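You operate a simulated robot arm through the tools that you are given. There is no shell and no other tool. Be economical: measure what you need, move in short steps, check, and stop when the job is done.

You are at the controls of a simulated two-armed robot. One attempt, no reset.

JOB
Count the seal boxes on the brown table, then put as many of the steel tins from the brown table on the steel table. Take the green cover and leave it on the hopper shelf. Put the box labelled "cards" from the blue table on the purple table. Put the purple tin on the blue table away on the fourth board from the bottom of the grey shelf. Put the white rag on the blue table away on the steel table. Pull the fuse drawer open. Any order will do. Set down upright: steel tin, box, purple tin.
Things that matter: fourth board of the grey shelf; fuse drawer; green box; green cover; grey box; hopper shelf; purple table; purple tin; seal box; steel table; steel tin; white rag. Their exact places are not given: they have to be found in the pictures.

The check looks at the end state, three seconds after you hand in, the way a careful person would. Anything else that was tipped, shoved, dropped, spilled or broken makes it a failure. Lids that push on must go on centred and level and be pressed home; caps that screw on are set level and turned clockwise until they are tight.

ROBOT AND FRAMES
Two 7-joint arms with fingered hands on one trunk, on a base that drives. Base frame: it is fixed to the floor where the robot stands at the start and does not move with it; the origin is under the middle of the robot, x ahead of it, y to its left, z up; the surface under the hand at the start is at about z = 760. Readings come in mm, rad, newtons and seconds.
The left shoulder is at the start at [38, 104, 1156], the right one opposite. With the tool pointing down near the work surface each hand reaches from about 100 to 560 mm from the robot's upright axis, wherever it stands, measured 20 degrees to its own side. Places, roughly: fourth board of the grey shelf [3500, 3100, 1200]; fuse drawer [-6700, -5400, 600]; green box, grey box [-2250, 1750, 750]; green cover (11x11x4 cm) [400, 1300, 800]; hopper shelf [300, 5000, 600]; purple table [-4500, -800, 800]; purple tin [-2000, 3250, 750]; seal box [500, 1000, 750]; steel table [900, -2400, 900]; steel tin [500, 500, 750]; white rag (10x7x3 cm) [-2700, 3300, 800]. Payload 2.4 kg a hand.
The TCP of each hand is the grasp point between the finger pads, 17 mm short of the fingertips. In the tool frame z runs along the fingers and y along their closing line. The gripper opens to 88 mm. The gripper's body begins 47 mm behind the TCP. The gripper is a hand of 2 fingers: y runs from the thumb to the fingers, the wrist lies at [0, 0, -165] in the tool frame, and closing takes about 1.5 s.
Orientation is that of the tool frame in the base frame, as a unit quaternion [w, x, y, z]. With the fingers straight down and closing along the base's y, the tool's x points along the base's -x, its y along +y and its z along -z.

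CONTROLS
- The arms move only by the tool send_rows. It takes "left_deltas", "right_deltas" or both (then of equal length, played together; a hand with none holds still); each is a list that holds one entry, the list of rows, each a list of 7 numbers: the shift along the base's x, y, z in mm, then the turn, a rotation vector about the base's x, y, z in rad, then the gripper command, from -1 (shut) to 1 (fully open), values between in proportion. In form: [[[x, y, z, wx, wy, wz, hand], ...]]. A call has 1 to 20 rows; each row shifts and turns the commanded pose from where the row before left it. A row lasts 0.2 s, in which the tool goes at most 50 mm and 0.15 rad; a call with a longer step from one row to the next is refused whole, and so is a gripper value outside its range. A pose out of reach is approached as far as the arm can. The call stops where the force on the tool passes 40 N (or 10 N more than at its start, if that is more) or the arm is blocked; 0.2 s more then pass. The fingers move at their own pace (about 153 mm/s each) and stop on an object; they squeeze with about 27 N. The grip force told is the motor's: it shows also when the fingers shut on nothing. Time passes only in rows, and 0.2 s behind the last, so rows that do not move let the fingers close. The reply holds the time, the measured pose of the TCP, the force on the tool along the base axes, the opening and the grip force, in the units named above and with some noise, with the torque about the TCP (base axes, N m) and any sound that the robot's microphone picked up.
- Cameras (640 x 400 px; columns grow to the right, rows downward): "scene" is now at [116.7, 36.9, 1078.8]; the picture's right is [0.40, -0.92, 0.00], its down [-0.15, -0.07, -0.99] and it looks along [0.91, 0.39, -0.17] (base axes); focal length 214 px, centre (320, 200). "left" rides on the left gripper at [-50, 3, -63] in its tool frame; the picture's right is [-0.06, -1.00, 0.00], its down [0.78, -0.05, -0.62] and it looks along [0.62, -0.04, 0.79] (tool axes); focal length 275 px, centre (320, 200). "right" rides on the right gripper at [50, 3, -63] in its tool frame; the picture's right is [-0.06, 1.00, 0.00], its down [-0.78, -0.05, -0.62] and it looks along [-0.62, -0.04, 0.79] (tool axes); focal length 275 px, centre (320, 200).
- capture(camera): a new picture of that camera. The clock stands still meanwhile.
- lift_body(by): slides the trunk up (or, below 0, down) by that many mm; the arms and the scene camera ride with it, the base frame stays. It gives what a move gives, with no picture.
- drive_base(legs): drives the robot by 1 to 6 legs, each [ahead, left, turn to the left] in mm, mm and rad, along the robot's own axes; the way and the turn of a leg run together, so that a leg with both is an arc; at most 1500 mm and 3.142 rad a leg. The arms and the cameras ride along, it lands a little off, and it stops where it bumps. It gives what a move gives.
- set_grasp(shape, hand): the hand has 2 fingers and takes this shape, open, in about a second: jaw (thumb against the fingers, like two jaws); tri (thumb and two fingers); tip (a fingertip pinch); poke (one finger out to press); point (the index stretched); flat (the hand flat); cup (the hand cupped); fist (a fist). The gripper value then closes the fingers along that shape, each until it touches; the sizes above hold for jaw. It gives what a move gives, with no picture.
- turn_head(pan, tilt): turns the head with the scene camera to pan (to the left, within 1.047 rad either way) and tilt (down, from -0.506 to 1.204), counted from straight ahead of the robot. It gives what a move gives.
- probe_pixels(camera, pixels): for up to 12 pixels [column, row] of the newest picture of that camera ("zoom" is the newest enlarged one), the place [x, y, z] in the base frame of the surface seen there, good to about 3 mm. The clock stands still meanwhile.
- zoom(camera, box): a new picture of the part [left, top, right, bottom] of that camera's present view, enlarged. The clock stands still meanwhile.
- job_done(): hands the job in; it is judged then, once.

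Keep the steps short. Do not move on a guess: measure, check each grasp and each placing, and mend mistakes. In all there are 131 turns and 146 pictures (those below and enlarged ones count). Leave the grippers open and the arms clear of the work at the hand-in unless told otherwise, and finish with a single line.

The tools are called after "Emit:" as name(argument=value, ...) on one line, values as JSON. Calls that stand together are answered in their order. send_rows: Moves the arms, as the interface text tells. Its arguments: {"type":"object","properties":{"left_deltas":{"type":"array"},"right_deltas":{"type":"array"}},"required":[]} The other tools are called the same way: lift_body (by) slides the trunk up or down; set_grasp (shape, hand) gives the hand a shape; drive_base (legs) drives the base; turn_head (pan, tilt) turns the head that bears the scene camera; capture (camera) takes a picture; probe_pixels (camera, pixels) gives the place of the surface under pixels of a picture; zoom (camera, box) takes an enlarged picture of a part of a camera's view; job_done () hands the job in.

At the start:

```text
t: 0.0
left_eef_pos: [238.9, 294.0, 1095.8]
left_orientation: [0.0, 0.0, 1.0, 0.0]
left_contact_force: [-0.2, -0.6, -0.3]
left_torque: [-0.02, 0.0, 0.0]
left_grip_width: 87.8
left_grasp_force: 0.2
left_shape: jaw
right_eef_pos: [357.4, 7.8, 1046.1]
right_orientation: [0.0, -0.001, 1.0, -0.001]
right_contact_force: [-0.3, -0.5, -0.3]
right_torque: [0.0, -0.03, -0.02]
right_grip_width: 87.9
right_grasp_force: 0.1
right_shape: jaw
trunk travel left (down, up): [-386.0, 464.0]
robot x, y, heading: [1.1, 0.2, 0.002]
head pan, tilt: [0.407, 0.169]
```

scene: 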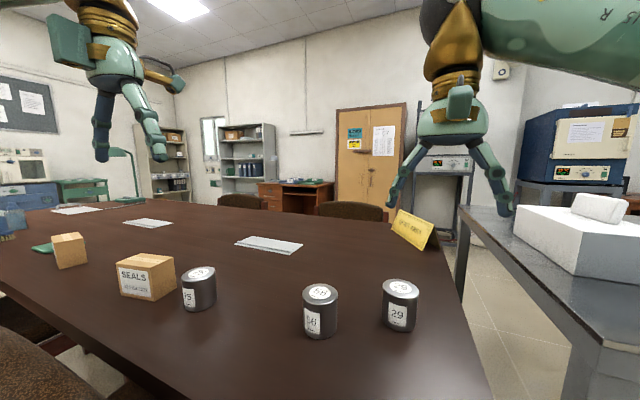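
right: 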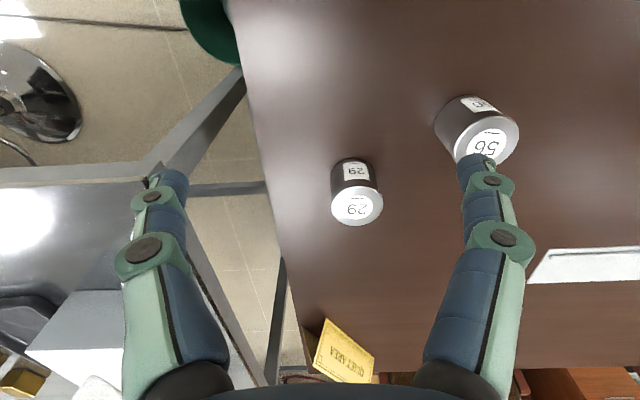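
left: 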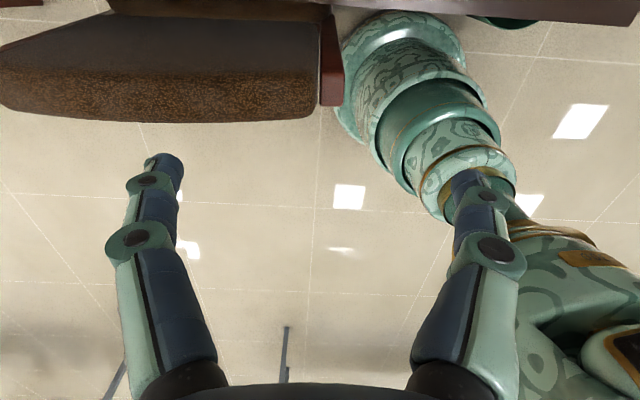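

I see two brown boxes near (68,250) and (147,275) and three steel tins. I'll zoom in on the boxes and probe positions.

Emit:
zoom(camera="scene", box=[0, 180, 320, 380])

Emit:
probe_pixels(camera="scene", pixels=[[70, 240], [150, 262], [199, 273], [320, 293], [401, 289], [42, 249], [405, 345], [600, 205], [560, 250], [480, 215], [410, 230], [12, 220]])

Emit:
turn_head(pan=1.04, tilt=0.3)

Emit:
capture(camera="scene")

```text
2.00 times, centred on (160, 280) of scene
```

zoom: 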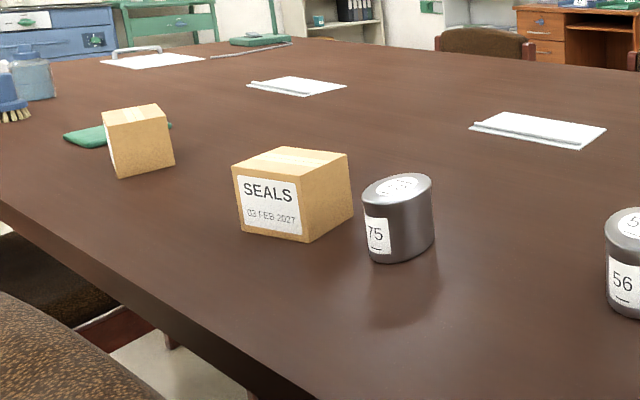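

```text
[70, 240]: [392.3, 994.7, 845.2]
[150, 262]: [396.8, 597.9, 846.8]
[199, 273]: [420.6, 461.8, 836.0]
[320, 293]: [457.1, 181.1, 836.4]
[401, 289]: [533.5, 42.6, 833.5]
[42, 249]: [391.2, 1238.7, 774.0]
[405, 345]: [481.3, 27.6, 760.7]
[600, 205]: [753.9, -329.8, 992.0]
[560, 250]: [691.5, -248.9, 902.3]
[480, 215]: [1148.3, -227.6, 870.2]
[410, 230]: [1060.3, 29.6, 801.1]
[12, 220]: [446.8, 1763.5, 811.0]
```

```text
t: 1.0
left_eef_pos: [238.2, 294.3, 1094.7]
left_orientation: [0.0, 0.0, 1.0, 0.001]
left_contact_force: [0.4, -0.2, -0.1]
left_torque: [0.01, 0.02, 0.0]
left_grip_width: 87.7
left_grasp_force: 0.1
left_shape: jaw
right_eef_pos: [357.6, 7.4, 1046.0]
right_orientation: [0.0, -0.001, 1.0, 0.0]
right_contact_force: [0.4, 0.2, 0.9]
right_torque: [-0.01, 0.04, 0.01]
right_grip_width: 88.0
right_grasp_force: 0.2
right_shape: jaw
trunk travel left (down, up): [-386.0, 464.0]
robot x, y, heading: [2.0, -1.1, -0.001]
head pan, tilt: [1.04, 0.3]
```

```text
141 pictures are left
```

scene: 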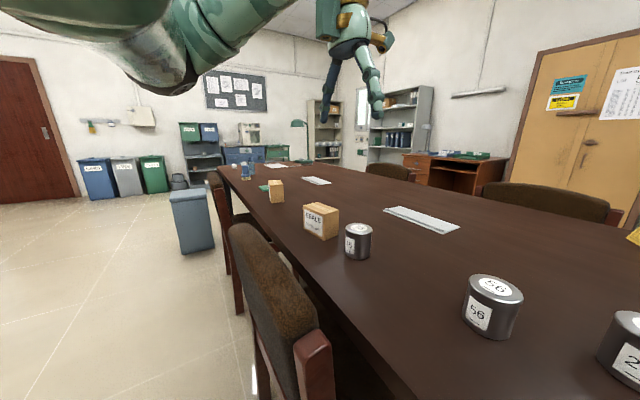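

Second box's label face may be visible from here; I'll zoom in on both boxes, and look to the right for the steel table.

Emit:
zoom(camera="scene", box=[200, 120, 360, 270])

Emit:
turn_head(pan=-1.04, tilt=0.25)

Emit:
capture(camera="scene")

```text
2.67 times, centred on (280, 195) of scene
```

zoom: 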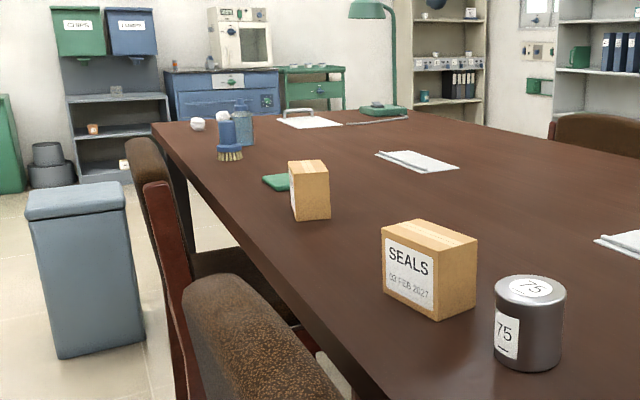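

```text
t: 3.0
left_eef_pos: [237.9, 294.9, 1095.8]
left_orientation: [0.0, -0.001, 1.0, 0.0]
left_contact_force: [-0.6, 0.9, 0.0]
left_torque: [-0.01, -0.01, -0.01]
left_grip_width: 87.8
left_grasp_force: 0.0
left_shape: jaw
right_eef_pos: [357.9, 6.0, 1045.5]
right_orientation: [0.0, -0.001, 1.0, 0.0]
right_contact_force: [-0.2, 0.4, -0.6]
right_torque: [-0.01, -0.01, 0.01]
right_grip_width: 88.0
right_grasp_force: 0.0
right_shape: jaw
trunk travel left (down, up): [-386.0, 464.0]
robot x, y, heading: [-0.5, 1.5, -0.0]
head pan, tilt: [-1.04, 0.25]
```

```text
139 pictures are left
```

scene: 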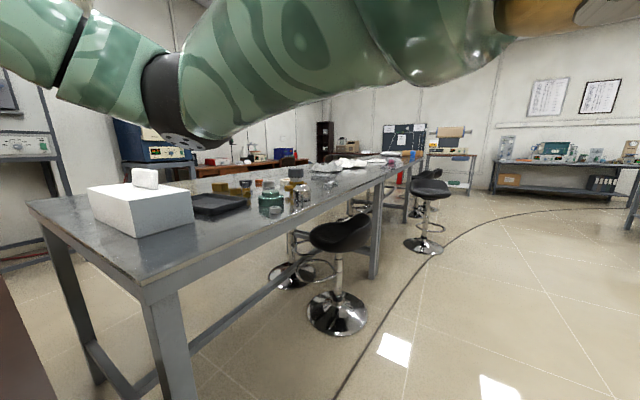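

Long steel bench runs along -y from about y=-200. Next look left/down to see the chairs and the floor beside the brown table, and probe the bench here first.

Emit:
probe_pixels(camera="scene", pixels=[[30, 205], [150, 275], [230, 226], [280, 218], [140, 185], [215, 205], [345, 170], [388, 158], [340, 310], [250, 225]])

Emit:
zoom(camera="scene", box=[60, 130, 440, 290])

Emit:
lift_body(by=350)

Emit:
turn_head(pan=0.9, tilt=0.6)

Emit:
capture(camera="scene")

```text
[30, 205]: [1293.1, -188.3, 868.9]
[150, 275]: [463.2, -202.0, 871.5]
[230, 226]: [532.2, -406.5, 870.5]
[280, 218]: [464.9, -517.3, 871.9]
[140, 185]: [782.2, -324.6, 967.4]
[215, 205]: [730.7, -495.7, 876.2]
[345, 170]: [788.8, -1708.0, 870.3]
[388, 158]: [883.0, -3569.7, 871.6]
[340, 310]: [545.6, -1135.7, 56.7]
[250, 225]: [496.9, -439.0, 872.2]
```

```text
1.68 times, centred on (250, 210) of scene
```

zoom: 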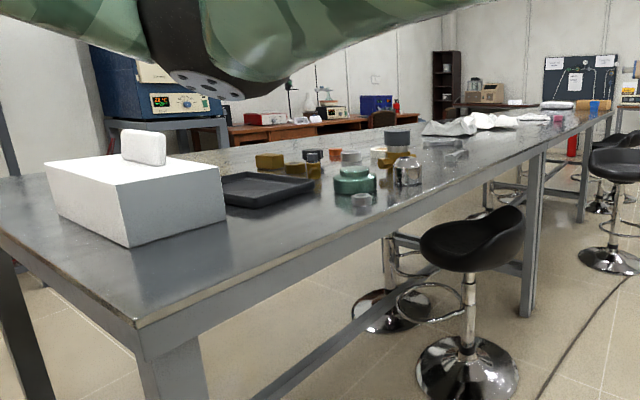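

```text
t: 6.4
left_eef_pos: [238.8, 295.6, 1444.7]
left_orientation: [0.0, 0.0, 1.0, 0.0]
left_contact_force: [-0.1, -0.1, -0.1]
left_torque: [-0.03, -0.01, 0.0]
left_grip_width: 87.7
left_grasp_force: 0.0
left_shape: jaw
right_eef_pos: [357.4, 7.8, 1396.3]
right_orientation: [0.0, 0.0, 1.0, 0.0]
right_contact_force: [-0.3, -0.1, 0.0]
right_torque: [0.0, 0.0, 0.01]
right_grip_width: 88.2
right_grasp_force: 0.0
right_shape: jaw
trunk travel left (down, up): [-736.0, 114.0]
robot x, y, heading: [1.3, 1.6, -0.002]
head pan, tilt: [-1.04, 0.25]
```

```text
t: 8.3
left_eef_pos: [239.9, 293.7, 1445.1]
left_orientation: [-0.001, 0.0, 1.0, 0.0]
left_contact_force: [0.6, 0.0, 0.3]
left_torque: [0.01, 0.01, -0.03]
left_grip_width: 88.2
left_grasp_force: 0.0
left_shape: jaw
right_eef_pos: [357.7, 8.3, 1395.9]
right_orientation: [0.0, -0.001, 1.0, 0.0]
right_contact_force: [0.3, -0.7, -0.6]
right_torque: [0.01, -0.01, 0.02]
right_grip_width: 87.7
right_grasp_force: 0.1
right_shape: jaw
trunk travel left (down, up): [-736.0, 114.0]
robot x, y, heading: [0.3, -0.6, 0.002]
head pan, tilt: [0.901, 0.6]
```

```text
137 pictures are left
```

scene: 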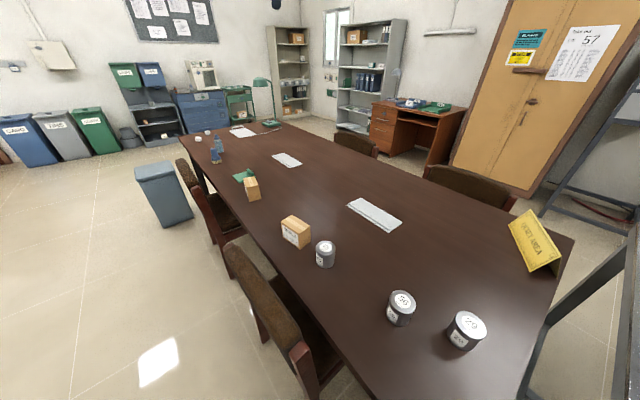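

Probing chairs, table edges, shelf, far table objects.

Emit:
probe_pixels(camera="scene", pixels=[[240, 255], [305, 365], [190, 180], [232, 237], [160, 175], [172, 222], [251, 183], [245, 175], [200, 140], [350, 80], [290, 70], [205, 100]])

Emit:
zoom(camera="scene", box=[160, 100, 340, 280])

Emit:
zoom(camera="scene", box=[230, 10, 410, 140])

```text
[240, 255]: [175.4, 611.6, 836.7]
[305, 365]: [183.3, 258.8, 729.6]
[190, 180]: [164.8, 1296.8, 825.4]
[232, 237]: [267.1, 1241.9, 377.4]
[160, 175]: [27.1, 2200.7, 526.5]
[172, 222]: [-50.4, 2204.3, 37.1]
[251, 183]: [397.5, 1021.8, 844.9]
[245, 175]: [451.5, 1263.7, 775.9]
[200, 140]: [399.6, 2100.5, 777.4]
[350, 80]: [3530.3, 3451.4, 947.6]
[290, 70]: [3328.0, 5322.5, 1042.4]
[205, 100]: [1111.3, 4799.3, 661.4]
```

```text
2.22 times, centred on (250, 190) of scene
```

zoom: 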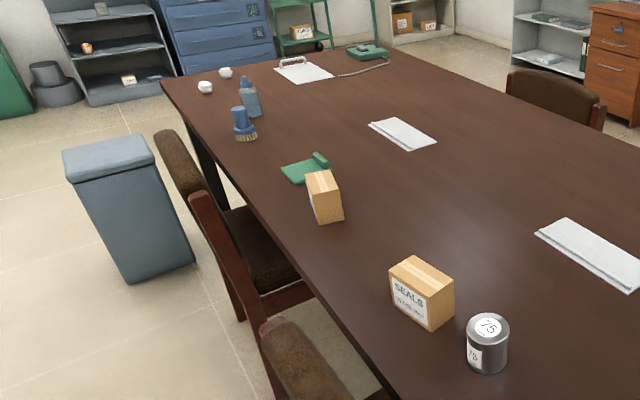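

```text
3.08 times, centred on (320, 75) of scene
```

zoom: 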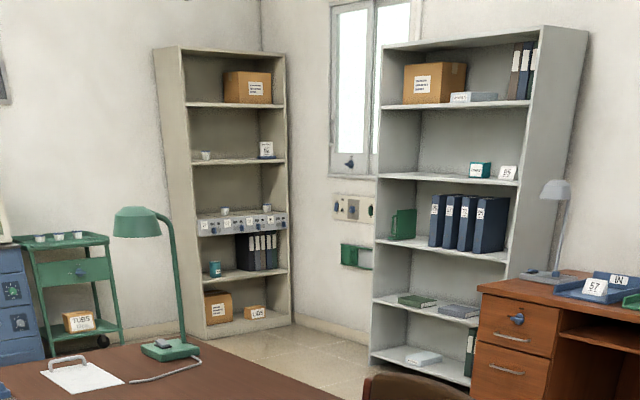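

Second box's label faces -x; I'll back off and drive left to y≈1150 to read it and to work on the green cover.

Emit:
drive_base(legs=[[-200, 0, 0], [0, 1100, 0]])

Emit:
turn_head(pan=0.0, tilt=0.7)

Emit:
capture(camera="scene")

```text
t: 15.1
left_eef_pos: [39.5, 1393.6, 1446.2]
left_orientation: [0.0, -0.001, 1.0, 0.0]
left_contact_force: [-0.4, -0.5, -0.5]
left_torque: [0.0, 0.02, -0.03]
left_grip_width: 88.2
left_grasp_force: 0.0
left_shape: jaw
right_eef_pos: [158.6, 1106.3, 1394.6]
right_orientation: [0.0, -0.001, 1.0, -0.001]
right_contact_force: [-0.3, 0.3, -0.1]
right_torque: [-0.02, 0.02, 0.0]
right_grip_width: 87.9
right_grasp_force: 0.1
right_shape: jaw
trunk travel left (down, up): [-736.0, 114.0]
robot x, y, heading: [-197.5, 1096.8, 0.002]
head pan, tilt: [0.901, 0.6]
```

```text
t: 16.3
left_eef_pos: [38.5, 1393.2, 1445.7]
left_orientation: [0.0, 0.0, 1.0, 0.0]
left_contact_force: [0.5, 0.3, -0.2]
left_torque: [-0.03, 0.0, 0.0]
left_grip_width: 88.1
left_grasp_force: 0.1
left_shape: jaw
right_eef_pos: [158.0, 1106.9, 1394.9]
right_orientation: [0.0, -0.002, 1.0, 0.0]
right_contact_force: [-0.4, -0.3, -0.1]
right_torque: [-0.04, -0.01, 0.0]
right_grip_width: 87.9
right_grasp_force: 0.0
right_shape: jaw
trunk travel left (down, up): [-736.0, 114.0]
robot x, y, heading: [-199.8, 1096.3, 0.002]
head pan, tilt: [0.0, 0.7]
```

```text
134 pictures are left
```

scene: 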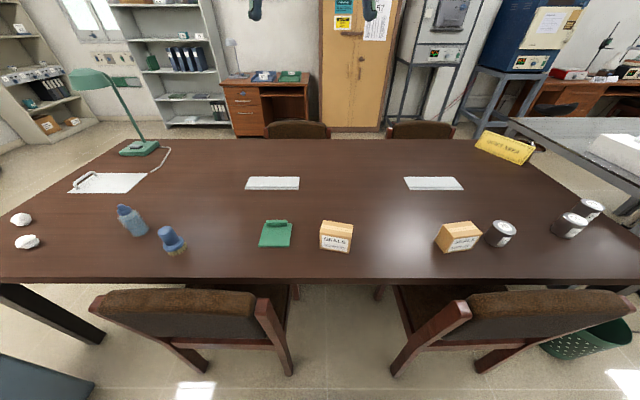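

Emit:
zoom(camera="scene", box=[220, 190, 540, 290])

Emit:
probe_pixels(camera="scene", pixels=[[276, 222], [262, 243], [289, 243], [264, 230], [288, 230], [338, 232], [195, 300], [270, 310], [450, 318], [276, 238], [200, 330], [560, 310]])

```text
2.00 times, centred on (380, 240) of scene
```

zoom: 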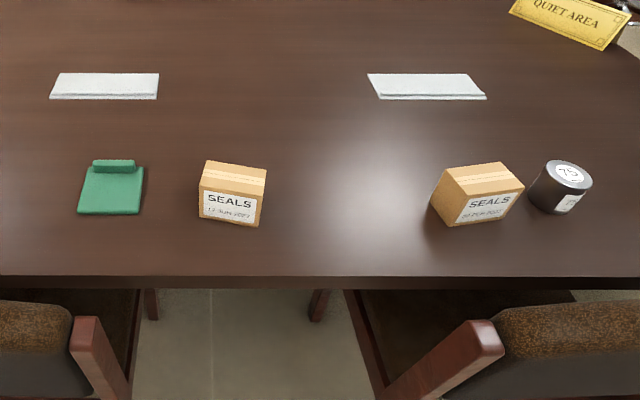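

```text
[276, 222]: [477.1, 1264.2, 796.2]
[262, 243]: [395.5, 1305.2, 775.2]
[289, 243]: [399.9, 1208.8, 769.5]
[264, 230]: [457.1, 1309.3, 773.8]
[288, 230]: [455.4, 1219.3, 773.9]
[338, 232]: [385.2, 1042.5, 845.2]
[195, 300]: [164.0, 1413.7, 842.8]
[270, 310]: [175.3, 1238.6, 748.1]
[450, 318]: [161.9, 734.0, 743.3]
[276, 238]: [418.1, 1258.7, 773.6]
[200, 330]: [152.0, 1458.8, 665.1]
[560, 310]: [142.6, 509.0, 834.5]
```

Two seal boxes → two tins. Before nearing the chairs, I look down to see my own base footprint.

Emit:
turn_head(pan=0.0, tilt=1.2)

Emit:
capture(camera="scene")

```text
t: 17.3
left_eef_pos: [39.9, 1393.9, 1445.2]
left_orientation: [0.0, -0.001, 1.0, 0.0]
left_contact_force: [0.8, 0.7, 0.0]
left_torque: [0.02, -0.02, -0.05]
left_grip_width: 88.2
left_grasp_force: 0.1
left_shape: jaw
right_eef_pos: [159.3, 1106.0, 1395.8]
right_orientation: [0.0, -0.001, 1.0, 0.0]
right_contact_force: [-0.4, -0.4, -0.1]
right_torque: [0.0, -0.03, 0.0]
right_grip_width: 87.8
right_grasp_force: 0.1
right_shape: jaw
trunk travel left (down, up): [-736.0, 114.0]
robot x, y, heading: [-200.1, 1098.1, 0.006]
head pan, tilt: [0.0, 1.201]
```

```text
132 pictures are left
```

scene: 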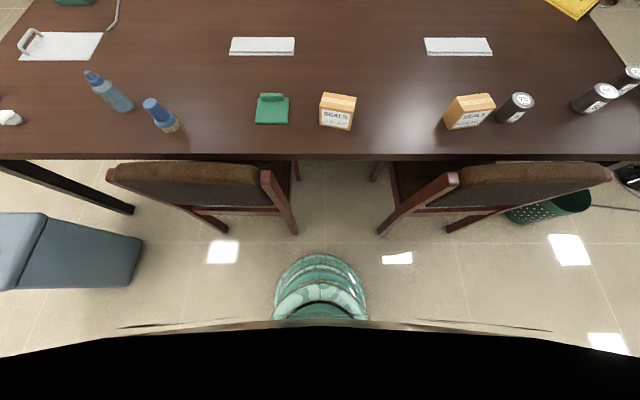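

Emit:
probe_pixels(camera="scene", pixels=[[320, 257], [278, 295], [364, 295], [320, 268], [320, 245], [295, 232], [380, 233]])

```text
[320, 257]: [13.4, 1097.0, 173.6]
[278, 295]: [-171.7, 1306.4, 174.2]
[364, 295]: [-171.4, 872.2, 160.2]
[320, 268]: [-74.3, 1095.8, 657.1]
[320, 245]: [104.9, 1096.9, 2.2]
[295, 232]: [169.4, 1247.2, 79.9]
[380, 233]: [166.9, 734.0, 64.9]
```

Base is a disc of radius ~215. Safe stance (-10,1035). Drive there, lower the trunk.

Emit:
drive_base(legs=[[190, -62, 0]])

Emit:
lift_body(by=-350)

Emit:
turn_head(pan=0.4, tilt=0.6)

Emit:
capture(camera="scene")

```text
t: 18.9
left_eef_pos: [230.0, 1332.2, 1443.8]
left_orientation: [-0.002, 0.0, 1.0, 0.0]
left_contact_force: [-0.1, 0.1, -0.2]
left_torque: [-0.01, 0.03, 0.01]
left_grip_width: 87.9
left_grasp_force: 0.0
left_shape: jaw
right_eef_pos: [348.8, 1044.7, 1395.6]
right_orientation: [-0.001, -0.001, 1.0, -0.001]
right_contact_force: [0.0, 0.5, 1.0]
right_torque: [0.01, 0.01, 0.0]
right_grip_width: 87.9
right_grasp_force: 0.2
right_shape: jaw
trunk travel left (down, up): [-736.0, 114.0]
robot x, y, heading: [-7.2, 1039.9, 0.001]
head pan, tilt: [0.0, 1.201]
```

```text
t: 22.3
left_eef_pos: [228.8, 1330.7, 1095.2]
left_orientation: [0.0, -0.001, 1.0, 0.0]
left_contact_force: [-0.2, 0.5, -0.2]
left_torque: [0.02, 0.03, -0.06]
left_grip_width: 87.8
left_grasp_force: 0.1
left_shape: jaw
right_eef_pos: [347.6, 1045.6, 1046.0]
right_orientation: [0.0, -0.002, 1.0, 0.0]
right_contact_force: [-0.3, 0.1, -0.1]
right_torque: [0.0, 0.0, -0.01]
right_grip_width: 87.8
right_grasp_force: 0.0
right_shape: jaw
trunk travel left (down, up): [-386.0, 464.0]
robot x, y, heading: [-7.2, 1035.0, 0.0]
head pan, tilt: [0.0, 1.201]
```

```text
t: 23.3
left_eef_pos: [229.3, 1332.2, 1095.5]
left_orientation: [0.0, -0.001, 1.0, 0.0]
left_contact_force: [0.3, 0.2, 0.7]
left_torque: [-0.02, 0.02, -0.01]
left_grip_width: 87.9
left_grasp_force: 0.0
left_shape: jaw
right_eef_pos: [348.0, 1045.4, 1046.3]
right_orientation: [0.0, -0.002, 1.0, 0.0]
right_contact_force: [-0.5, -0.2, 0.2]
right_torque: [-0.01, 0.01, -0.01]
right_grip_width: 87.9
right_grasp_force: 0.1
right_shape: jaw
trunk travel left (down, up): [-386.0, 464.0]
robot x, y, heading: [-11.7, 1036.6, 0.003]
head pan, tilt: [0.4, 0.6]
```

```text
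131 pictures are left
```

scene: 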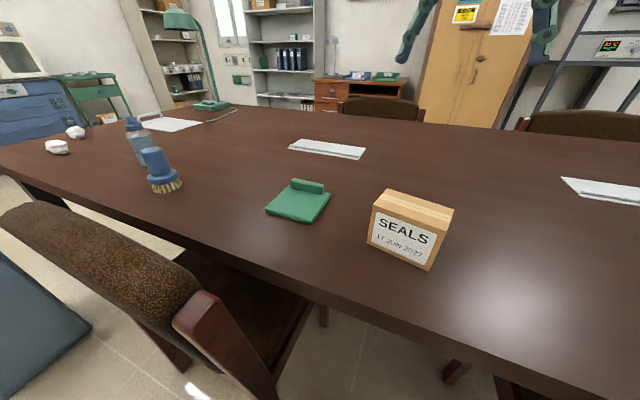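

Emit:
zoom(camera="scene", box=[250, 165, 350, 230])

Emit:
probe_pixels(camera="zoom", pixels=[[270, 95], [470, 125], [350, 105], [370, 110], [330, 130], [280, 200], [240, 180], [100, 290], [500, 170], [380, 360], [260, 130], [455, 175]])

```text
6.15 times, centred on (300, 198) of scene
```

zoom: 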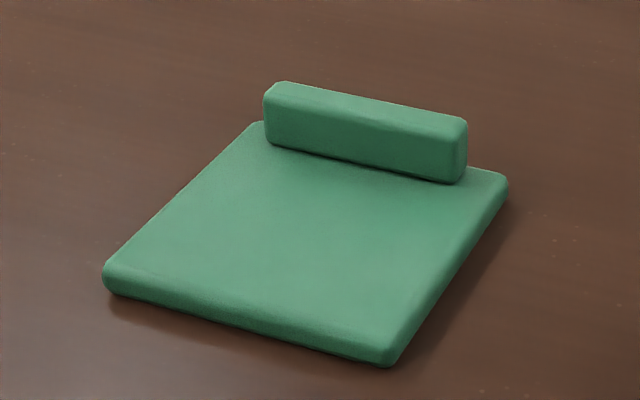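

```text
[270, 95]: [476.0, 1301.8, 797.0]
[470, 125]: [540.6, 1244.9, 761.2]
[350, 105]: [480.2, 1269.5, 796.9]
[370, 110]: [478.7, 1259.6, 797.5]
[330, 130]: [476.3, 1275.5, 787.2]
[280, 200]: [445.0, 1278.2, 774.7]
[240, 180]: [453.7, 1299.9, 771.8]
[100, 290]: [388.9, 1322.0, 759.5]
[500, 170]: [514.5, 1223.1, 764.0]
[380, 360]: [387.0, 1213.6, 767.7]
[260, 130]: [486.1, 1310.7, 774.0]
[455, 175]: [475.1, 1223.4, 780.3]
```

Ridge: x≈475–491, y≈1222–1304, top z 797. Move the left hand above it, turned 90°, then check.

Emit:
send_rows(left_deltas=[[[23.1, -6.3, -17.7, 0, 0, 0.1428, 1], [23.1, -6.3, -17.7, 0, 0, 0.1428, 1], [23.1, -6.3, -17.7, 0, 0, 0.1428, 1], [23.1, -6.3, -17.7, 0, 0, 0.1428, 1], [23.1, -6.3, -17.7, 0, 0, 0.1428, 1], [23.1, -6.3, -17.7, 0, 0, 0.1428, 1], [23.1, -6.3, -17.7, 0, 0, 0.1428, 1], [23.1, -6.3, -17.7, 0, 0, 0.1428, 1], [23.1, -6.3, -17.7, 0, 0, 0.1428, 1], [23.1, -6.3, -17.7, 0, 0, 0.1428, 1], [23.1, -6.3, -17.7, 0, 0, 0.1428, 1], [0, 0, 0, 0, 0, 0, 1]]])

Emit:
capture(camera="left")

```text
t: 25.9
left_eef_pos: [472.7, 1387.9, 925.1]
left_orientation: [0.001, 0.707, -0.707, 0.005]
left_contact_force: [0.2, -0.2, -0.7]
left_torque: [0.03, 0.01, 0.01]
left_grip_width: 88.0
left_grasp_force: 0.2
left_shape: jaw
left hand out of reach, approached as far as the arm can: row 8, 9, 10, 11
right_eef_pos: [348.6, 1044.5, 1045.7]
right_orientation: [0.0, -0.001, 1.0, 0.0]
right_contact_force: [-0.5, -1.2, -0.8]
right_torque: [-0.02, -0.01, -0.02]
right_grip_width: 88.1
right_grasp_force: 0.1
right_shape: jaw
trunk travel left (down, up): [-386.0, 464.0]
robot x, y, heading: [-6.9, 1039.4, 0.001]
head pan, tilt: [0.4, 0.6]
```

```text
129 pictures are left
```

left: 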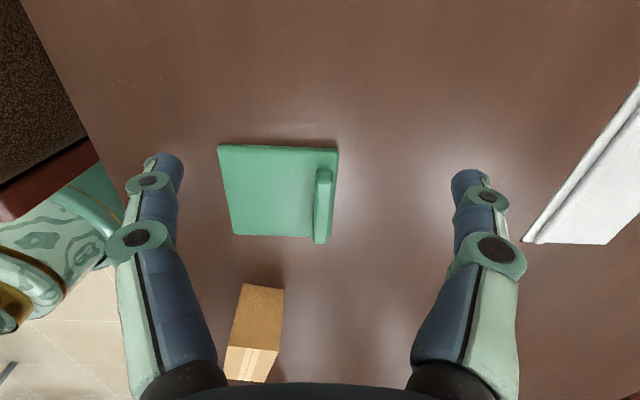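

Reach fell short with this wrist turn; swing the hand to the opposite 90° orientation while drawing it nearer.

Emit:
send_rows(left_deltas=[[[-20, -5, 10, 0, 0, -0.15, 1], [-20, -5, 10, 0, 0, -0.15, 1], [-20, -5, 10, 0, 0, -0.15, 1], [-20, -5, 10, 0, 0, -0.15, 1], [-20, -5, 10, 0, 0, -0.15, 1], [0, 0, 0, 0, 0, -0.15, 1], [0, 0, 0, 0, 0, -0.15, 1], [0, 0, 0, 0, 0, -0.15, 1], [0, 0, 0, 0, 0, -0.15, 1], [0, 0, 0, 0, 0, -0.15, 1], [0, 0, 0, 0, 0, -0.15, 1], [0, 0, 0, 0, 0, -0.15, 1], [0, 0, 0, 0, 0, -0.15, 1], [0, 0, 0, 0, 0, -0.15, 1], [0, 0, 0, 0, 0, -0.15, 1], [0, 0, 0, 0, 0, -0.15, 1], [0, 0, 0, 0, 0, -0.15, 1], [0, 0, 0, 0, 0, -0.15, 1], [0, 0, 0, 0, 0, -0.15, 1], [0, 0, 0, 0, 0, -0.15, 1]]])

Emit:
capture(camera="scene")

```text
t: 30.1
left_eef_pos: [371.6, 1362.3, 974.0]
left_orientation: [0.0, 0.655, 0.756, 0.0]
left_contact_force: [-0.6, 0.7, -0.1]
left_torque: [0.0, 0.01, 0.0]
left_grip_width: 88.0
left_grasp_force: 0.0
left_shape: jaw
right_eef_pos: [348.9, 1045.7, 1046.8]
right_orientation: [0.0, -0.002, 1.0, 0.0]
right_contact_force: [-0.3, -0.3, 0.1]
right_torque: [0.01, 0.03, 0.02]
right_grip_width: 87.8
right_grasp_force: 0.0
right_shape: jaw
trunk travel left (down, up): [-386.0, 464.0]
robot x, y, heading: [-7.4, 1035.7, 0.001]
head pan, tilt: [0.4, 0.6]
```

```text
128 pictures are left
```

scene: 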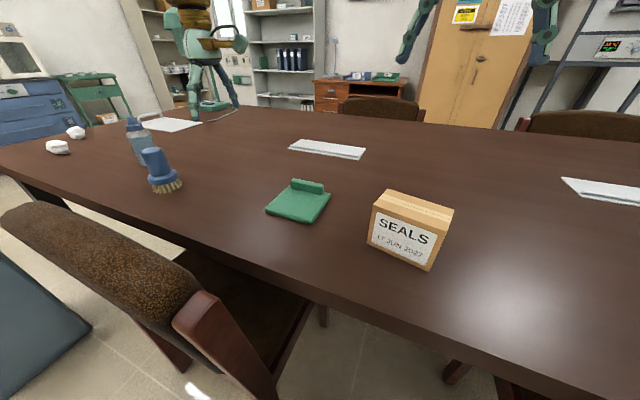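

Works. Now shift over the ridge at z≈890.

Emit:
send_rows(left_deltas=[[[18.5, -16.5, -14, 0, 0, -0.0475, 1], [18.5, -16.5, -14, 0, 0, -0.0475, 1], [18.5, -16.5, -14, 0, 0, -0.0475, 1], [18.5, -16.5, -14, 0, 0, 0, 1], [18.5, -16.5, -14, 0, 0, 0, 1], [18.5, -16.5, -14, 0, 0, 0, 1], [0, 0, 0, 0, 0, 0, 1]]])

Emit:
capture(camera="left")

```text
t: 31.7
left_eef_pos: [454.6, 1273.6, 909.6]
left_orientation: [0.0, 0.705, 0.709, -0.001]
left_contact_force: [0.8, -0.3, 0.0]
left_torque: [-0.01, 0.03, 0.0]
left_grip_width: 88.0
left_grasp_force: 0.1
left_shape: jaw
left hand out of reach, approached as far as the arm can: row 5, 6
right_eef_pos: [349.2, 1044.3, 1046.2]
right_orientation: [0.0, -0.002, 1.0, 0.0]
right_contact_force: [0.2, 0.3, 0.2]
right_torque: [0.01, 0.0, -0.01]
right_grip_width: 88.1
right_grasp_force: 0.1
right_shape: jaw
trunk travel left (down, up): [-386.0, 464.0]
robot x, y, heading: [-8.1, 1034.7, -0.001]
head pan, tilt: [0.4, 0.6]
```

```text
127 pictures are left
```

left: 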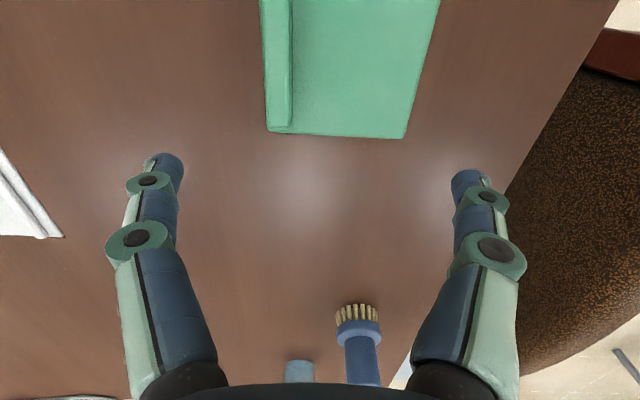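

40 mm short; drive 38 mm ahead (still ~25 mm off chair leg).

Emit:
drive_base(legs=[[40, -10, 0]])

```text
t: 32.6
left_eef_pos: [495.7, 1264.7, 909.5]
left_orientation: [0.0, 0.706, 0.708, -0.001]
left_contact_force: [-0.1, 0.3, 0.6]
left_torque: [-0.01, -0.01, 0.0]
left_grip_width: 87.9
left_grasp_force: 0.0
left_shape: jaw
right_eef_pos: [388.6, 1036.4, 1045.2]
right_orientation: [-0.001, -0.002, 1.0, 0.001]
right_contact_force: [0.3, -0.5, 0.4]
right_torque: [-0.01, 0.01, -0.02]
right_grip_width: 87.8
right_grasp_force: 0.1
right_shape: jaw
trunk travel left (down, up): [-386.0, 464.0]
robot x, y, heading: [29.1, 1028.0, 0.006]
head pan, tilt: [0.4, 0.6]
```

Emit:
send_rows(left_deltas=[[[-3, 0, -28, 0, 0, 0, 1], [-3, 0, -28, 0, 0, 0, 0.5], [-3, 0, -28, 0, 0, 0, 0], [-3, 0, -20, 0, 0, 0, 0], [0, 0, -9, 0, 0, 0, 0], [0, 0, 0, 0, 0, 0, 0]]])

Emit:
zoom(camera="scene", box=[200, 100, 400, 260])

```text
t: 34.0
left_eef_pos: [437.7, 1280.3, 846.5]
left_orientation: [0.001, 0.706, 0.708, 0.001]
left_contact_force: [-0.6, 0.0, 0.5]
left_torque: [0.01, 0.02, 0.0]
left_grip_width: 44.4
left_grasp_force: 0.0
left_shape: jaw
left hand out of reach, approached as far as the arm can: row 1, 2, 3, 4, 5
right_eef_pos: [387.8, 1036.2, 1046.5]
right_orientation: [0.0, -0.002, 1.0, 0.0]
right_contact_force: [0.3, 0.5, 0.3]
right_torque: [0.0, 0.04, 0.01]
right_grip_width: 87.8
right_grasp_force: 0.0
right_shape: jaw
trunk travel left (down, up): [-386.0, 464.0]
robot x, y, heading: [28.7, 1027.0, -0.0]
head pan, tilt: [0.4, 0.6]
```

```text
2.50 times, centred on (300, 180) of scene
```

zoom: 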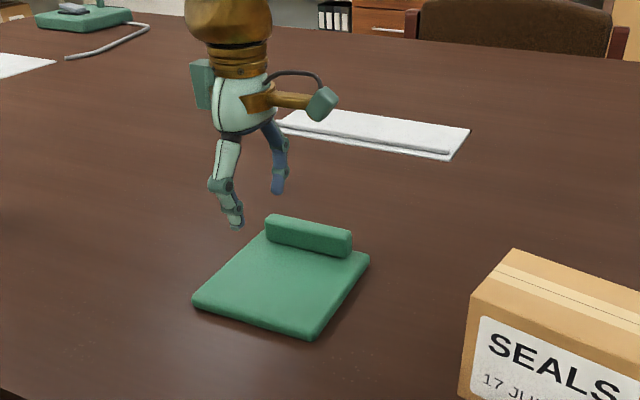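

Reach limited since shoulder is high; lower the trunk ~190 mm. First raise both hands (right hand is over the seal box).

Emit:
send_rows(left_deltas=[[[0, 0, 45, 0, 0, 0, 0.3], [0, 0, 45, 0, 0, 0, 0.3], [0, 0, 45, 0, 0, 0, 0.3], [0, 0, 45, 0, 0, 0, 0.3], [0, 0, 45, 0, 0, 0, 0.3], [0, 0, 0, 0, 0, 0, 0.3]]], right_deltas=[[[-20, -20, 45, 0, 0, 0, 1], [-20, -20, 45, 0, 0, 0, 1], [-20, -20, 45, 0, 0, 0, 1], [-20, -20, 45, 0, 0, 0, 1], [-20, -20, 45, 0, 0, 0, 1], [0, 0, 0, 0, 0, 0, 1]]])

Emit:
lift_body(by=-190)

```text
refused: row 1 steps farther than a row can; nothing moved
```

```text
t: 34.9
left_eef_pos: [440.8, 1279.7, 788.3]
left_orientation: [0.003, 0.706, 0.708, 0.003]
left_contact_force: [-2.6, 1.4, 23.9]
left_torque: [0.01, 0.46, -0.05]
left_grip_width: 40.8
left_grasp_force: 0.1
left_shape: jaw
right_eef_pos: [389.8, 1034.4, 977.7]
right_orientation: [-0.012, -0.004, 1.0, 0.001]
right_contact_force: [0.0, -0.4, 0.6]
right_torque: [-0.01, -0.02, -0.01]
right_grip_width: 87.7
right_grasp_force: 0.1
right_shape: jaw
trunk travel left (down, up): [-326.0, 524.0]
robot x, y, heading: [32.5, 1028.4, 0.0]
head pan, tilt: [0.4, 0.6]
stopped: the force on the tool passed its limit at 63 N (the readings are from after the stop); the commanded pose is now the measured one
```

The raise was refused and the lowered trunk pressed the left fingers onto the cover. Raise both hands now and check.

Emit:
send_rows(left_deltas=[[[0, 0, 40, 0, 0, 0, 0], [0, 0, 40, 0, 0, 0, 0], [0, 0, 40, 0, 0, 0, 0], [0, 0, 40, 0, 0, 0, 0], [0, 0, 0, 0, 0, 0, 0]]], right_deltas=[[[-15, -15, 40, 0, 0, 0, 1], [-15, -15, 40, 0, 0, 0, 1], [-15, -15, 40, 0, 0, 0, 1], [-15, -15, 40, 0, 0, 0, 1], [0, 0, 0, 0, 0, 0, 1]]])

Emit:
capture(camera="scene")

```text
t: 36.1
left_eef_pos: [442.0, 1280.5, 948.6]
left_orientation: [0.001, 0.706, 0.708, 0.001]
left_contact_force: [0.0, -0.4, -0.5]
left_torque: [-0.01, 0.02, -0.02]
left_grip_width: 44.2
left_grasp_force: 0.1
left_shape: jaw
right_eef_pos: [347.4, 970.4, 1137.2]
right_orientation: [-0.011, -0.002, 1.0, 0.001]
right_contact_force: [0.2, -0.3, 1.6]
right_torque: [0.0, 0.01, 0.01]
right_grip_width: 87.7
right_grasp_force: 0.1
right_shape: jaw
right hand out of reach, approached as far as the arm can: row 1
trunk travel left (down, up): [-326.0, 524.0]
robot x, y, heading: [33.1, 1027.8, 0.003]
head pan, tilt: [0.4, 0.6]
```

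```text
125 pictures are left
```

scene: 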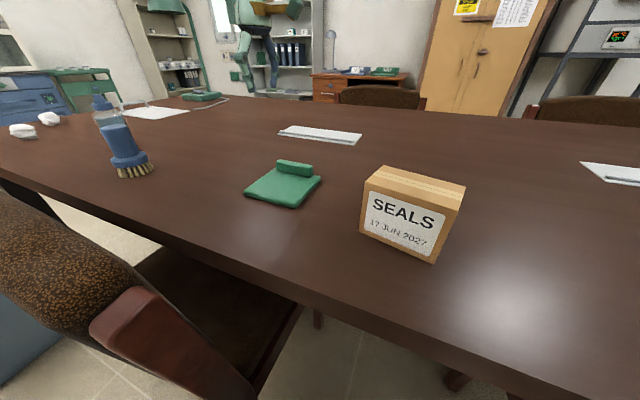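

Nothing disturbed. Lower trunk another 120 mm (left hand at 948 → ~830, clear).

Emit:
lift_body(by=-115)

Emit:
send_rows(left_deltas=[[[10, -4, 0, 0, 0, 0, 0], [10, -4, 0, 0, 0, 0, 0], [10, -4, 0, 0, 0, 0, 0], [11, -5, 0, 0, 0, 0, 0], [0, 0, 0, 0, 0, 0, 0]]])

Emit:
zoom(camera="scene", box=[200, 100, 400, 260])

```text
t: 37.5
left_eef_pos: [441.5, 1281.4, 833.0]
left_orientation: [0.002, 0.706, 0.708, 0.001]
left_contact_force: [-0.6, -0.4, 0.0]
left_torque: [-0.01, 0.02, -0.01]
left_grip_width: 43.7
left_grasp_force: 0.2
left_shape: jaw
right_eef_pos: [347.3, 970.5, 1022.7]
right_orientation: [-0.012, -0.003, 1.0, 0.001]
right_contact_force: [0.4, 0.7, 0.3]
right_torque: [0.03, 0.0, -0.02]
right_grip_width: 88.1
right_grasp_force: 0.0
right_shape: jaw
trunk travel left (down, up): [-211.0, 639.0]
robot x, y, heading: [33.3, 1027.0, 0.001]
head pan, tilt: [0.4, 0.6]
```

```text
t: 38.7
left_eef_pos: [481.9, 1262.9, 831.8]
left_orientation: [0.001, 0.706, 0.708, 0.002]
left_contact_force: [0.1, -0.1, 0.2]
left_torque: [-0.01, -0.02, -0.02]
left_grip_width: 43.6
left_grasp_force: 0.0
left_shape: jaw
right_eef_pos: [347.2, 970.3, 1022.0]
right_orientation: [-0.011, -0.004, 1.0, 0.001]
right_contact_force: [-0.7, 0.1, -0.4]
right_torque: [-0.03, -0.02, 0.0]
right_grip_width: 88.0
right_grasp_force: 0.0
right_shape: jaw
trunk travel left (down, up): [-211.0, 639.0]
robot x, y, heading: [33.5, 1029.0, -0.001]
head pan, tilt: [0.4, 0.6]
```

```text
2.50 times, centred on (300, 180) of scene
```

zoom: 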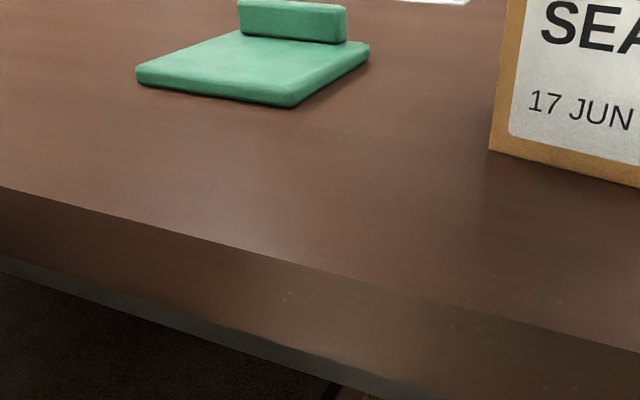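

Reached now. View ridge again to confirm it hasn't shifted (full view, then probe).

Emit:
turn_head(pan=0.4, tilt=0.35)

Emit:
zoom(camera="scene", box=[220, 100, 380, 220])

```text
t: 39.5
left_eef_pos: [482.2, 1264.4, 831.7]
left_orientation: [0.002, 0.706, 0.708, 0.002]
left_contact_force: [0.2, 0.6, -0.5]
left_torque: [-0.03, 0.01, -0.02]
left_grip_width: 43.7
left_grasp_force: 0.0
left_shape: jaw
right_eef_pos: [346.7, 970.7, 1022.4]
right_orientation: [-0.011, -0.003, 1.0, 0.001]
right_contact_force: [0.0, 0.3, 0.9]
right_torque: [-0.04, 0.01, 0.0]
right_grip_width: 88.0
right_grasp_force: 0.1
right_shape: jaw
trunk travel left (down, up): [-211.0, 639.0]
robot x, y, heading: [32.6, 1025.2, 0.002]
head pan, tilt: [0.4, 0.351]
```

```text
3.33 times, centred on (300, 160) of scene
```

zoom: 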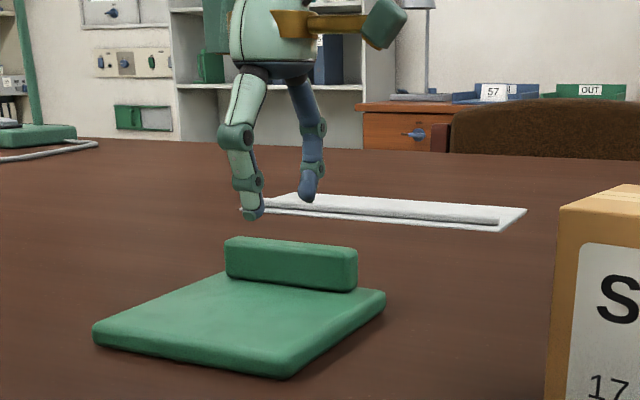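

Emit:
probe_pixels(camera="zoom", pixels=[[235, 243], [290, 246], [345, 253], [290, 265], [250, 210], [308, 195], [340, 275], [230, 265]])

```text
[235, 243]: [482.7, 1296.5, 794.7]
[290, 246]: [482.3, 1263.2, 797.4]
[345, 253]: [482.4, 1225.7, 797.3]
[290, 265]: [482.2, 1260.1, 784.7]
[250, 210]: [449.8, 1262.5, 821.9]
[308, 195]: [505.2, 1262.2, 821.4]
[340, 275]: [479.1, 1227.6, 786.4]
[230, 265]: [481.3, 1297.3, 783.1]
```

Emit:
send_rows(left_deltas=[[[4, -1, -12, 0, 0, 0, 0], [0, 0, -12, 0, 0, 0, 0], [0, 0, -11, 0, 0, 0, 0], [0, 0, 0, 0, 0, 0, -1], [0, 0, 0, 0, 0, 0, -1], [0, 0, 0, 0, 0, 0, -1], [0, 0, 0, 0, 0, 0, -1], [0, 0, 0, 0, 0, 0, -1]]])

Emit:
zoom(camera="scene", box=[220, 100, 380, 220])

```text
t: 41.3
left_eef_pos: [484.8, 1261.9, 797.9]
left_orientation: [0.001, 0.705, 0.709, 0.001]
left_contact_force: [-0.4, 0.2, -0.5]
left_torque: [-0.02, -0.02, 0.02]
left_grip_width: 10.1
left_grasp_force: 27.2
left_shape: jaw
right_eef_pos: [348.2, 971.2, 1023.7]
right_orientation: [-0.012, -0.003, 1.0, 0.001]
right_contact_force: [-0.3, 0.1, -0.7]
right_torque: [0.02, -0.03, 0.0]
right_grip_width: 87.9
right_grasp_force: 0.0
right_shape: jaw
trunk travel left (down, up): [-211.0, 639.0]
robot x, y, heading: [31.7, 1031.9, 0.004]
head pan, tilt: [0.4, 0.351]
```

```text
3.33 times, centred on (300, 160) of scene
```

zoom: 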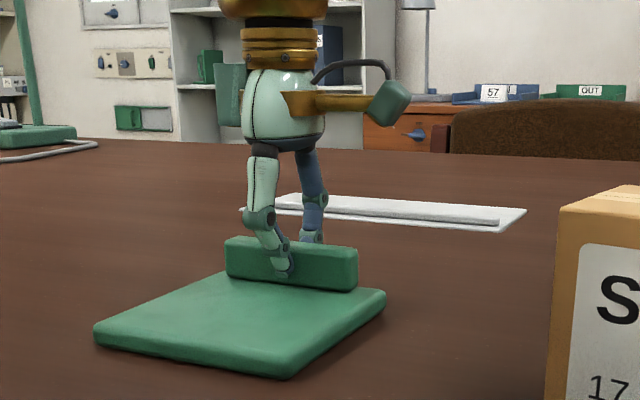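

Gripped the ridge (10 mm, 27 N). Lift.

Emit:
send_rows(left_deltas=[[[0, 0, 20, 0, 0, 0, -1], [-5, 0, 40, 0, 0, 0, -1], [-10, 0, 40, 0, 0, 0, -1], [-20, 0, 40, 0, 0, 0, -1], [-20, 0, 40, 0, 0, 0, -1], [0, 0, 0, 0, 0, 0, -1]]])

Emit:
lift_body(by=260)

Emit:
turn_head(pan=0.8, tilt=0.35)

Emit:
capture(camera="scene")

```text
t: 42.7
left_eef_pos: [431.6, 1261.1, 978.9]
left_orientation: [0.001, 0.706, 0.708, 0.001]
left_contact_force: [0.0, 0.6, -1.4]
left_torque: [0.04, -0.01, 0.02]
left_grip_width: 10.3
left_grasp_force: 27.0
left_shape: jaw
right_eef_pos: [348.8, 971.1, 1022.0]
right_orientation: [-0.011, -0.003, 1.0, 0.0]
right_contact_force: [0.5, -0.1, 0.0]
right_torque: [0.01, 0.01, 0.01]
right_grip_width: 87.8
right_grasp_force: 0.0
right_shape: jaw
trunk travel left (down, up): [-211.0, 639.0]
robot x, y, heading: [35.8, 1027.5, 0.003]
head pan, tilt: [0.4, 0.351]
```

```text
t: 45.4
left_eef_pos: [431.8, 1263.1, 1238.1]
left_orientation: [0.001, 0.706, 0.708, 0.002]
left_contact_force: [-0.1, 0.0, -0.9]
left_torque: [-0.04, -0.02, 0.01]
left_grip_width: 10.4
left_grasp_force: 27.4
left_shape: jaw
right_eef_pos: [348.2, 970.5, 1281.5]
right_orientation: [-0.012, -0.004, 1.0, 0.001]
right_contact_force: [-1.0, 0.6, 0.0]
right_torque: [0.02, 0.02, 0.01]
right_grip_width: 87.9
right_grasp_force: 0.0
right_shape: jaw
trunk travel left (down, up): [-471.0, 379.0]
robot x, y, heading: [31.7, 1028.8, 0.0]
head pan, tilt: [0.4, 0.351]
```

```text
t: 46.2
left_eef_pos: [430.8, 1262.5, 1236.2]
left_orientation: [0.002, 0.706, 0.708, 0.001]
left_contact_force: [0.1, -0.2, -0.7]
left_torque: [0.0, -0.05, 0.0]
left_grip_width: 10.1
left_grasp_force: 27.6
left_shape: jaw
right_eef_pos: [347.1, 970.6, 1280.9]
right_orientation: [-0.011, -0.004, 1.0, 0.0]
right_contact_force: [-1.4, 0.2, 0.7]
right_torque: [0.02, 0.0, 0.03]
right_grip_width: 87.8
right_grasp_force: 0.1
right_shape: jaw
trunk travel left (down, up): [-471.0, 379.0]
robot x, y, heading: [30.3, 1025.0, 0.006]
head pan, tilt: [0.799, 0.351]
```

```text
121 pictures are left
```

scene: 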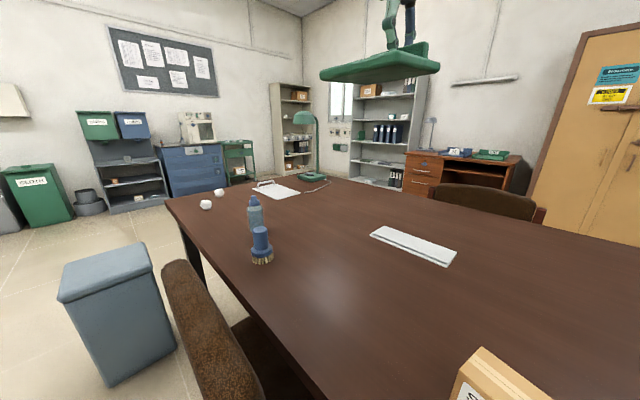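

Cover held. Zoom on the hopper rack and bins.

Emit:
zoom(camera="scene", box=[0, 90, 260, 250])

Emit:
probe_pixels(camera="zoom", pixels=[[240, 180], [320, 180], [280, 220], [290, 250], [330, 245], [330, 290], [290, 180], [400, 200], [215, 280], [80, 240], [385, 240], [260, 290]])

```text
2.46 times, centred on (130, 170) of scene
```

zoom: 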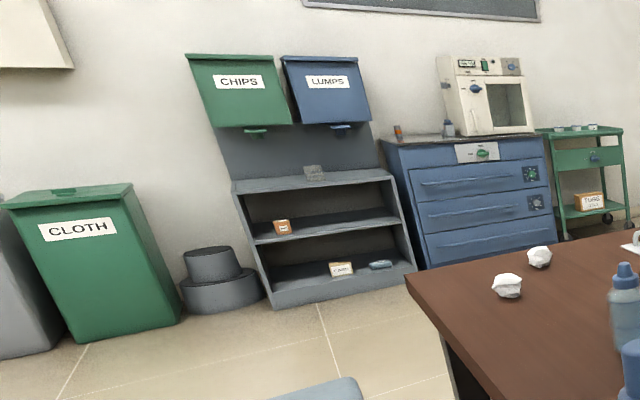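

```text
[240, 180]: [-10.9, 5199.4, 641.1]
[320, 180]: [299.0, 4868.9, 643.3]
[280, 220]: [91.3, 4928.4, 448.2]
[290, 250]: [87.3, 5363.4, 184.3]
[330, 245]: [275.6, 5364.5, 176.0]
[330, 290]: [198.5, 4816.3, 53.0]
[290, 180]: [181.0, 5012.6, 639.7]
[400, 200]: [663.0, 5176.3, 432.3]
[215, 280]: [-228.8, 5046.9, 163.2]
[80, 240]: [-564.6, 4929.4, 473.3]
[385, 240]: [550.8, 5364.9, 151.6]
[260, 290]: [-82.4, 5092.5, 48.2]
```

Hopper rack at x≈-60..490, y≈4830+, top board z≈640. Back out, turn to +y, drive to y≈3700.

Emit:
drive_base(legs=[[-500, 0, 0], [0, 0, 1.5708], [1500, 0, 0], [1150, 0, 0]])

Emit:
turn_head(pan=-0.3, tilt=0.45)

Emit:
capture(camera="scene")

```text
t: 65.5
left_eef_pos: [-693.7, 4069.3, 1236.2]
left_orientation: [0.0, 0.006, 1.0, 0.001]
left_contact_force: [-0.1, 0.2, -2.3]
left_torque: [0.03, -0.04, 0.02]
left_grip_width: 10.4
left_grasp_force: 27.6
left_shape: jaw
right_eef_pos: [-403.1, 3984.2, 1281.6]
right_orientation: [-0.009, -0.705, 0.709, -0.007]
right_contact_force: [-0.1, 0.4, 0.3]
right_torque: [0.0, -0.01, -0.01]
right_grip_width: 88.0
right_grasp_force: 0.0
right_shape: jaw
trunk travel left (down, up): [-471.0, 379.0]
robot x, y, heading: [-461.1, 3670.3, 1.561]
head pan, tilt: [0.799, 0.351]
```

```text
t: 66.8
left_eef_pos: [-692.8, 4068.4, 1237.7]
left_orientation: [0.0, 0.003, 1.0, 0.001]
left_contact_force: [0.6, 0.1, -0.2]
left_torque: [-0.01, -0.01, 0.02]
left_grip_width: 10.2
left_grasp_force: 26.5
left_shape: jaw
right_eef_pos: [-401.9, 3982.7, 1281.6]
right_orientation: [-0.008, -0.705, 0.709, -0.008]
right_contact_force: [0.1, 0.1, 0.1]
right_torque: [-0.01, 0.02, 0.01]
right_grip_width: 88.0
right_grasp_force: 0.0
right_shape: jaw
trunk travel left (down, up): [-471.0, 379.0]
robot x, y, heading: [-460.0, 3666.1, 1.566]
head pan, tilt: [-0.3, 0.45]
```

```text
119 pictures are left
```

scene: 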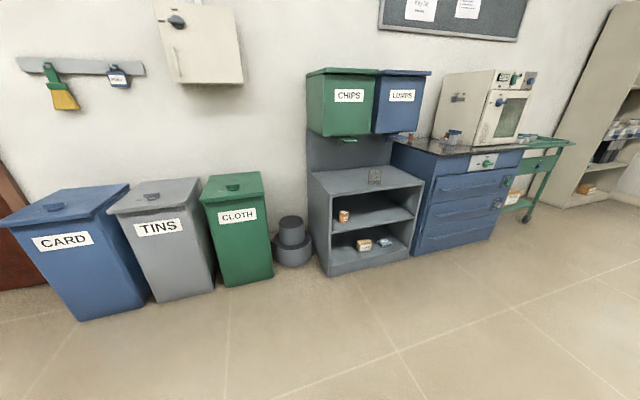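

Emit:
probe_pixels(camera="scene", pixels=[[320, 178], [333, 195], [420, 184], [374, 176], [350, 182], [395, 182], [340, 140], [395, 134], [330, 100], [355, 170], [348, 192], [390, 100]])

Emit:
zoom(camera="scene", box=[290, 60, 450, 280])

```text
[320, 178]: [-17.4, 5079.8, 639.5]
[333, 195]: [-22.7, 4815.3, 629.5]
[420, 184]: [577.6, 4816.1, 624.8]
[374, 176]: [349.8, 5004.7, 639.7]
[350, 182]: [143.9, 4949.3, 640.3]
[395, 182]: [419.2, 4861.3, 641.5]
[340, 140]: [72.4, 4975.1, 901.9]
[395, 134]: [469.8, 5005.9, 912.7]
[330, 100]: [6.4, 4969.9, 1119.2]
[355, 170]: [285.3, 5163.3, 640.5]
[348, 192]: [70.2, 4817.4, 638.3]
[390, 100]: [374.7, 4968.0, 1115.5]
```

```text
1.82 times, centred on (370, 170) of scene
```

zoom: 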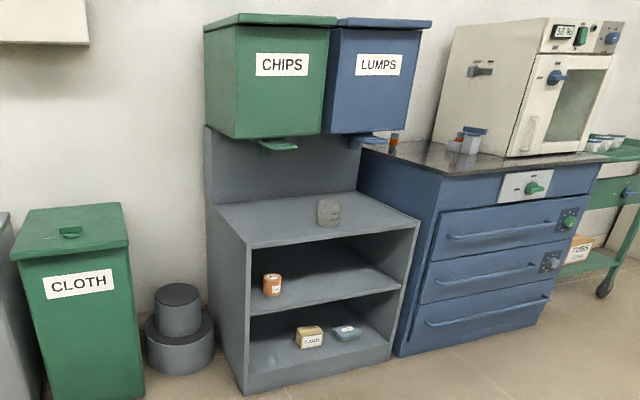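

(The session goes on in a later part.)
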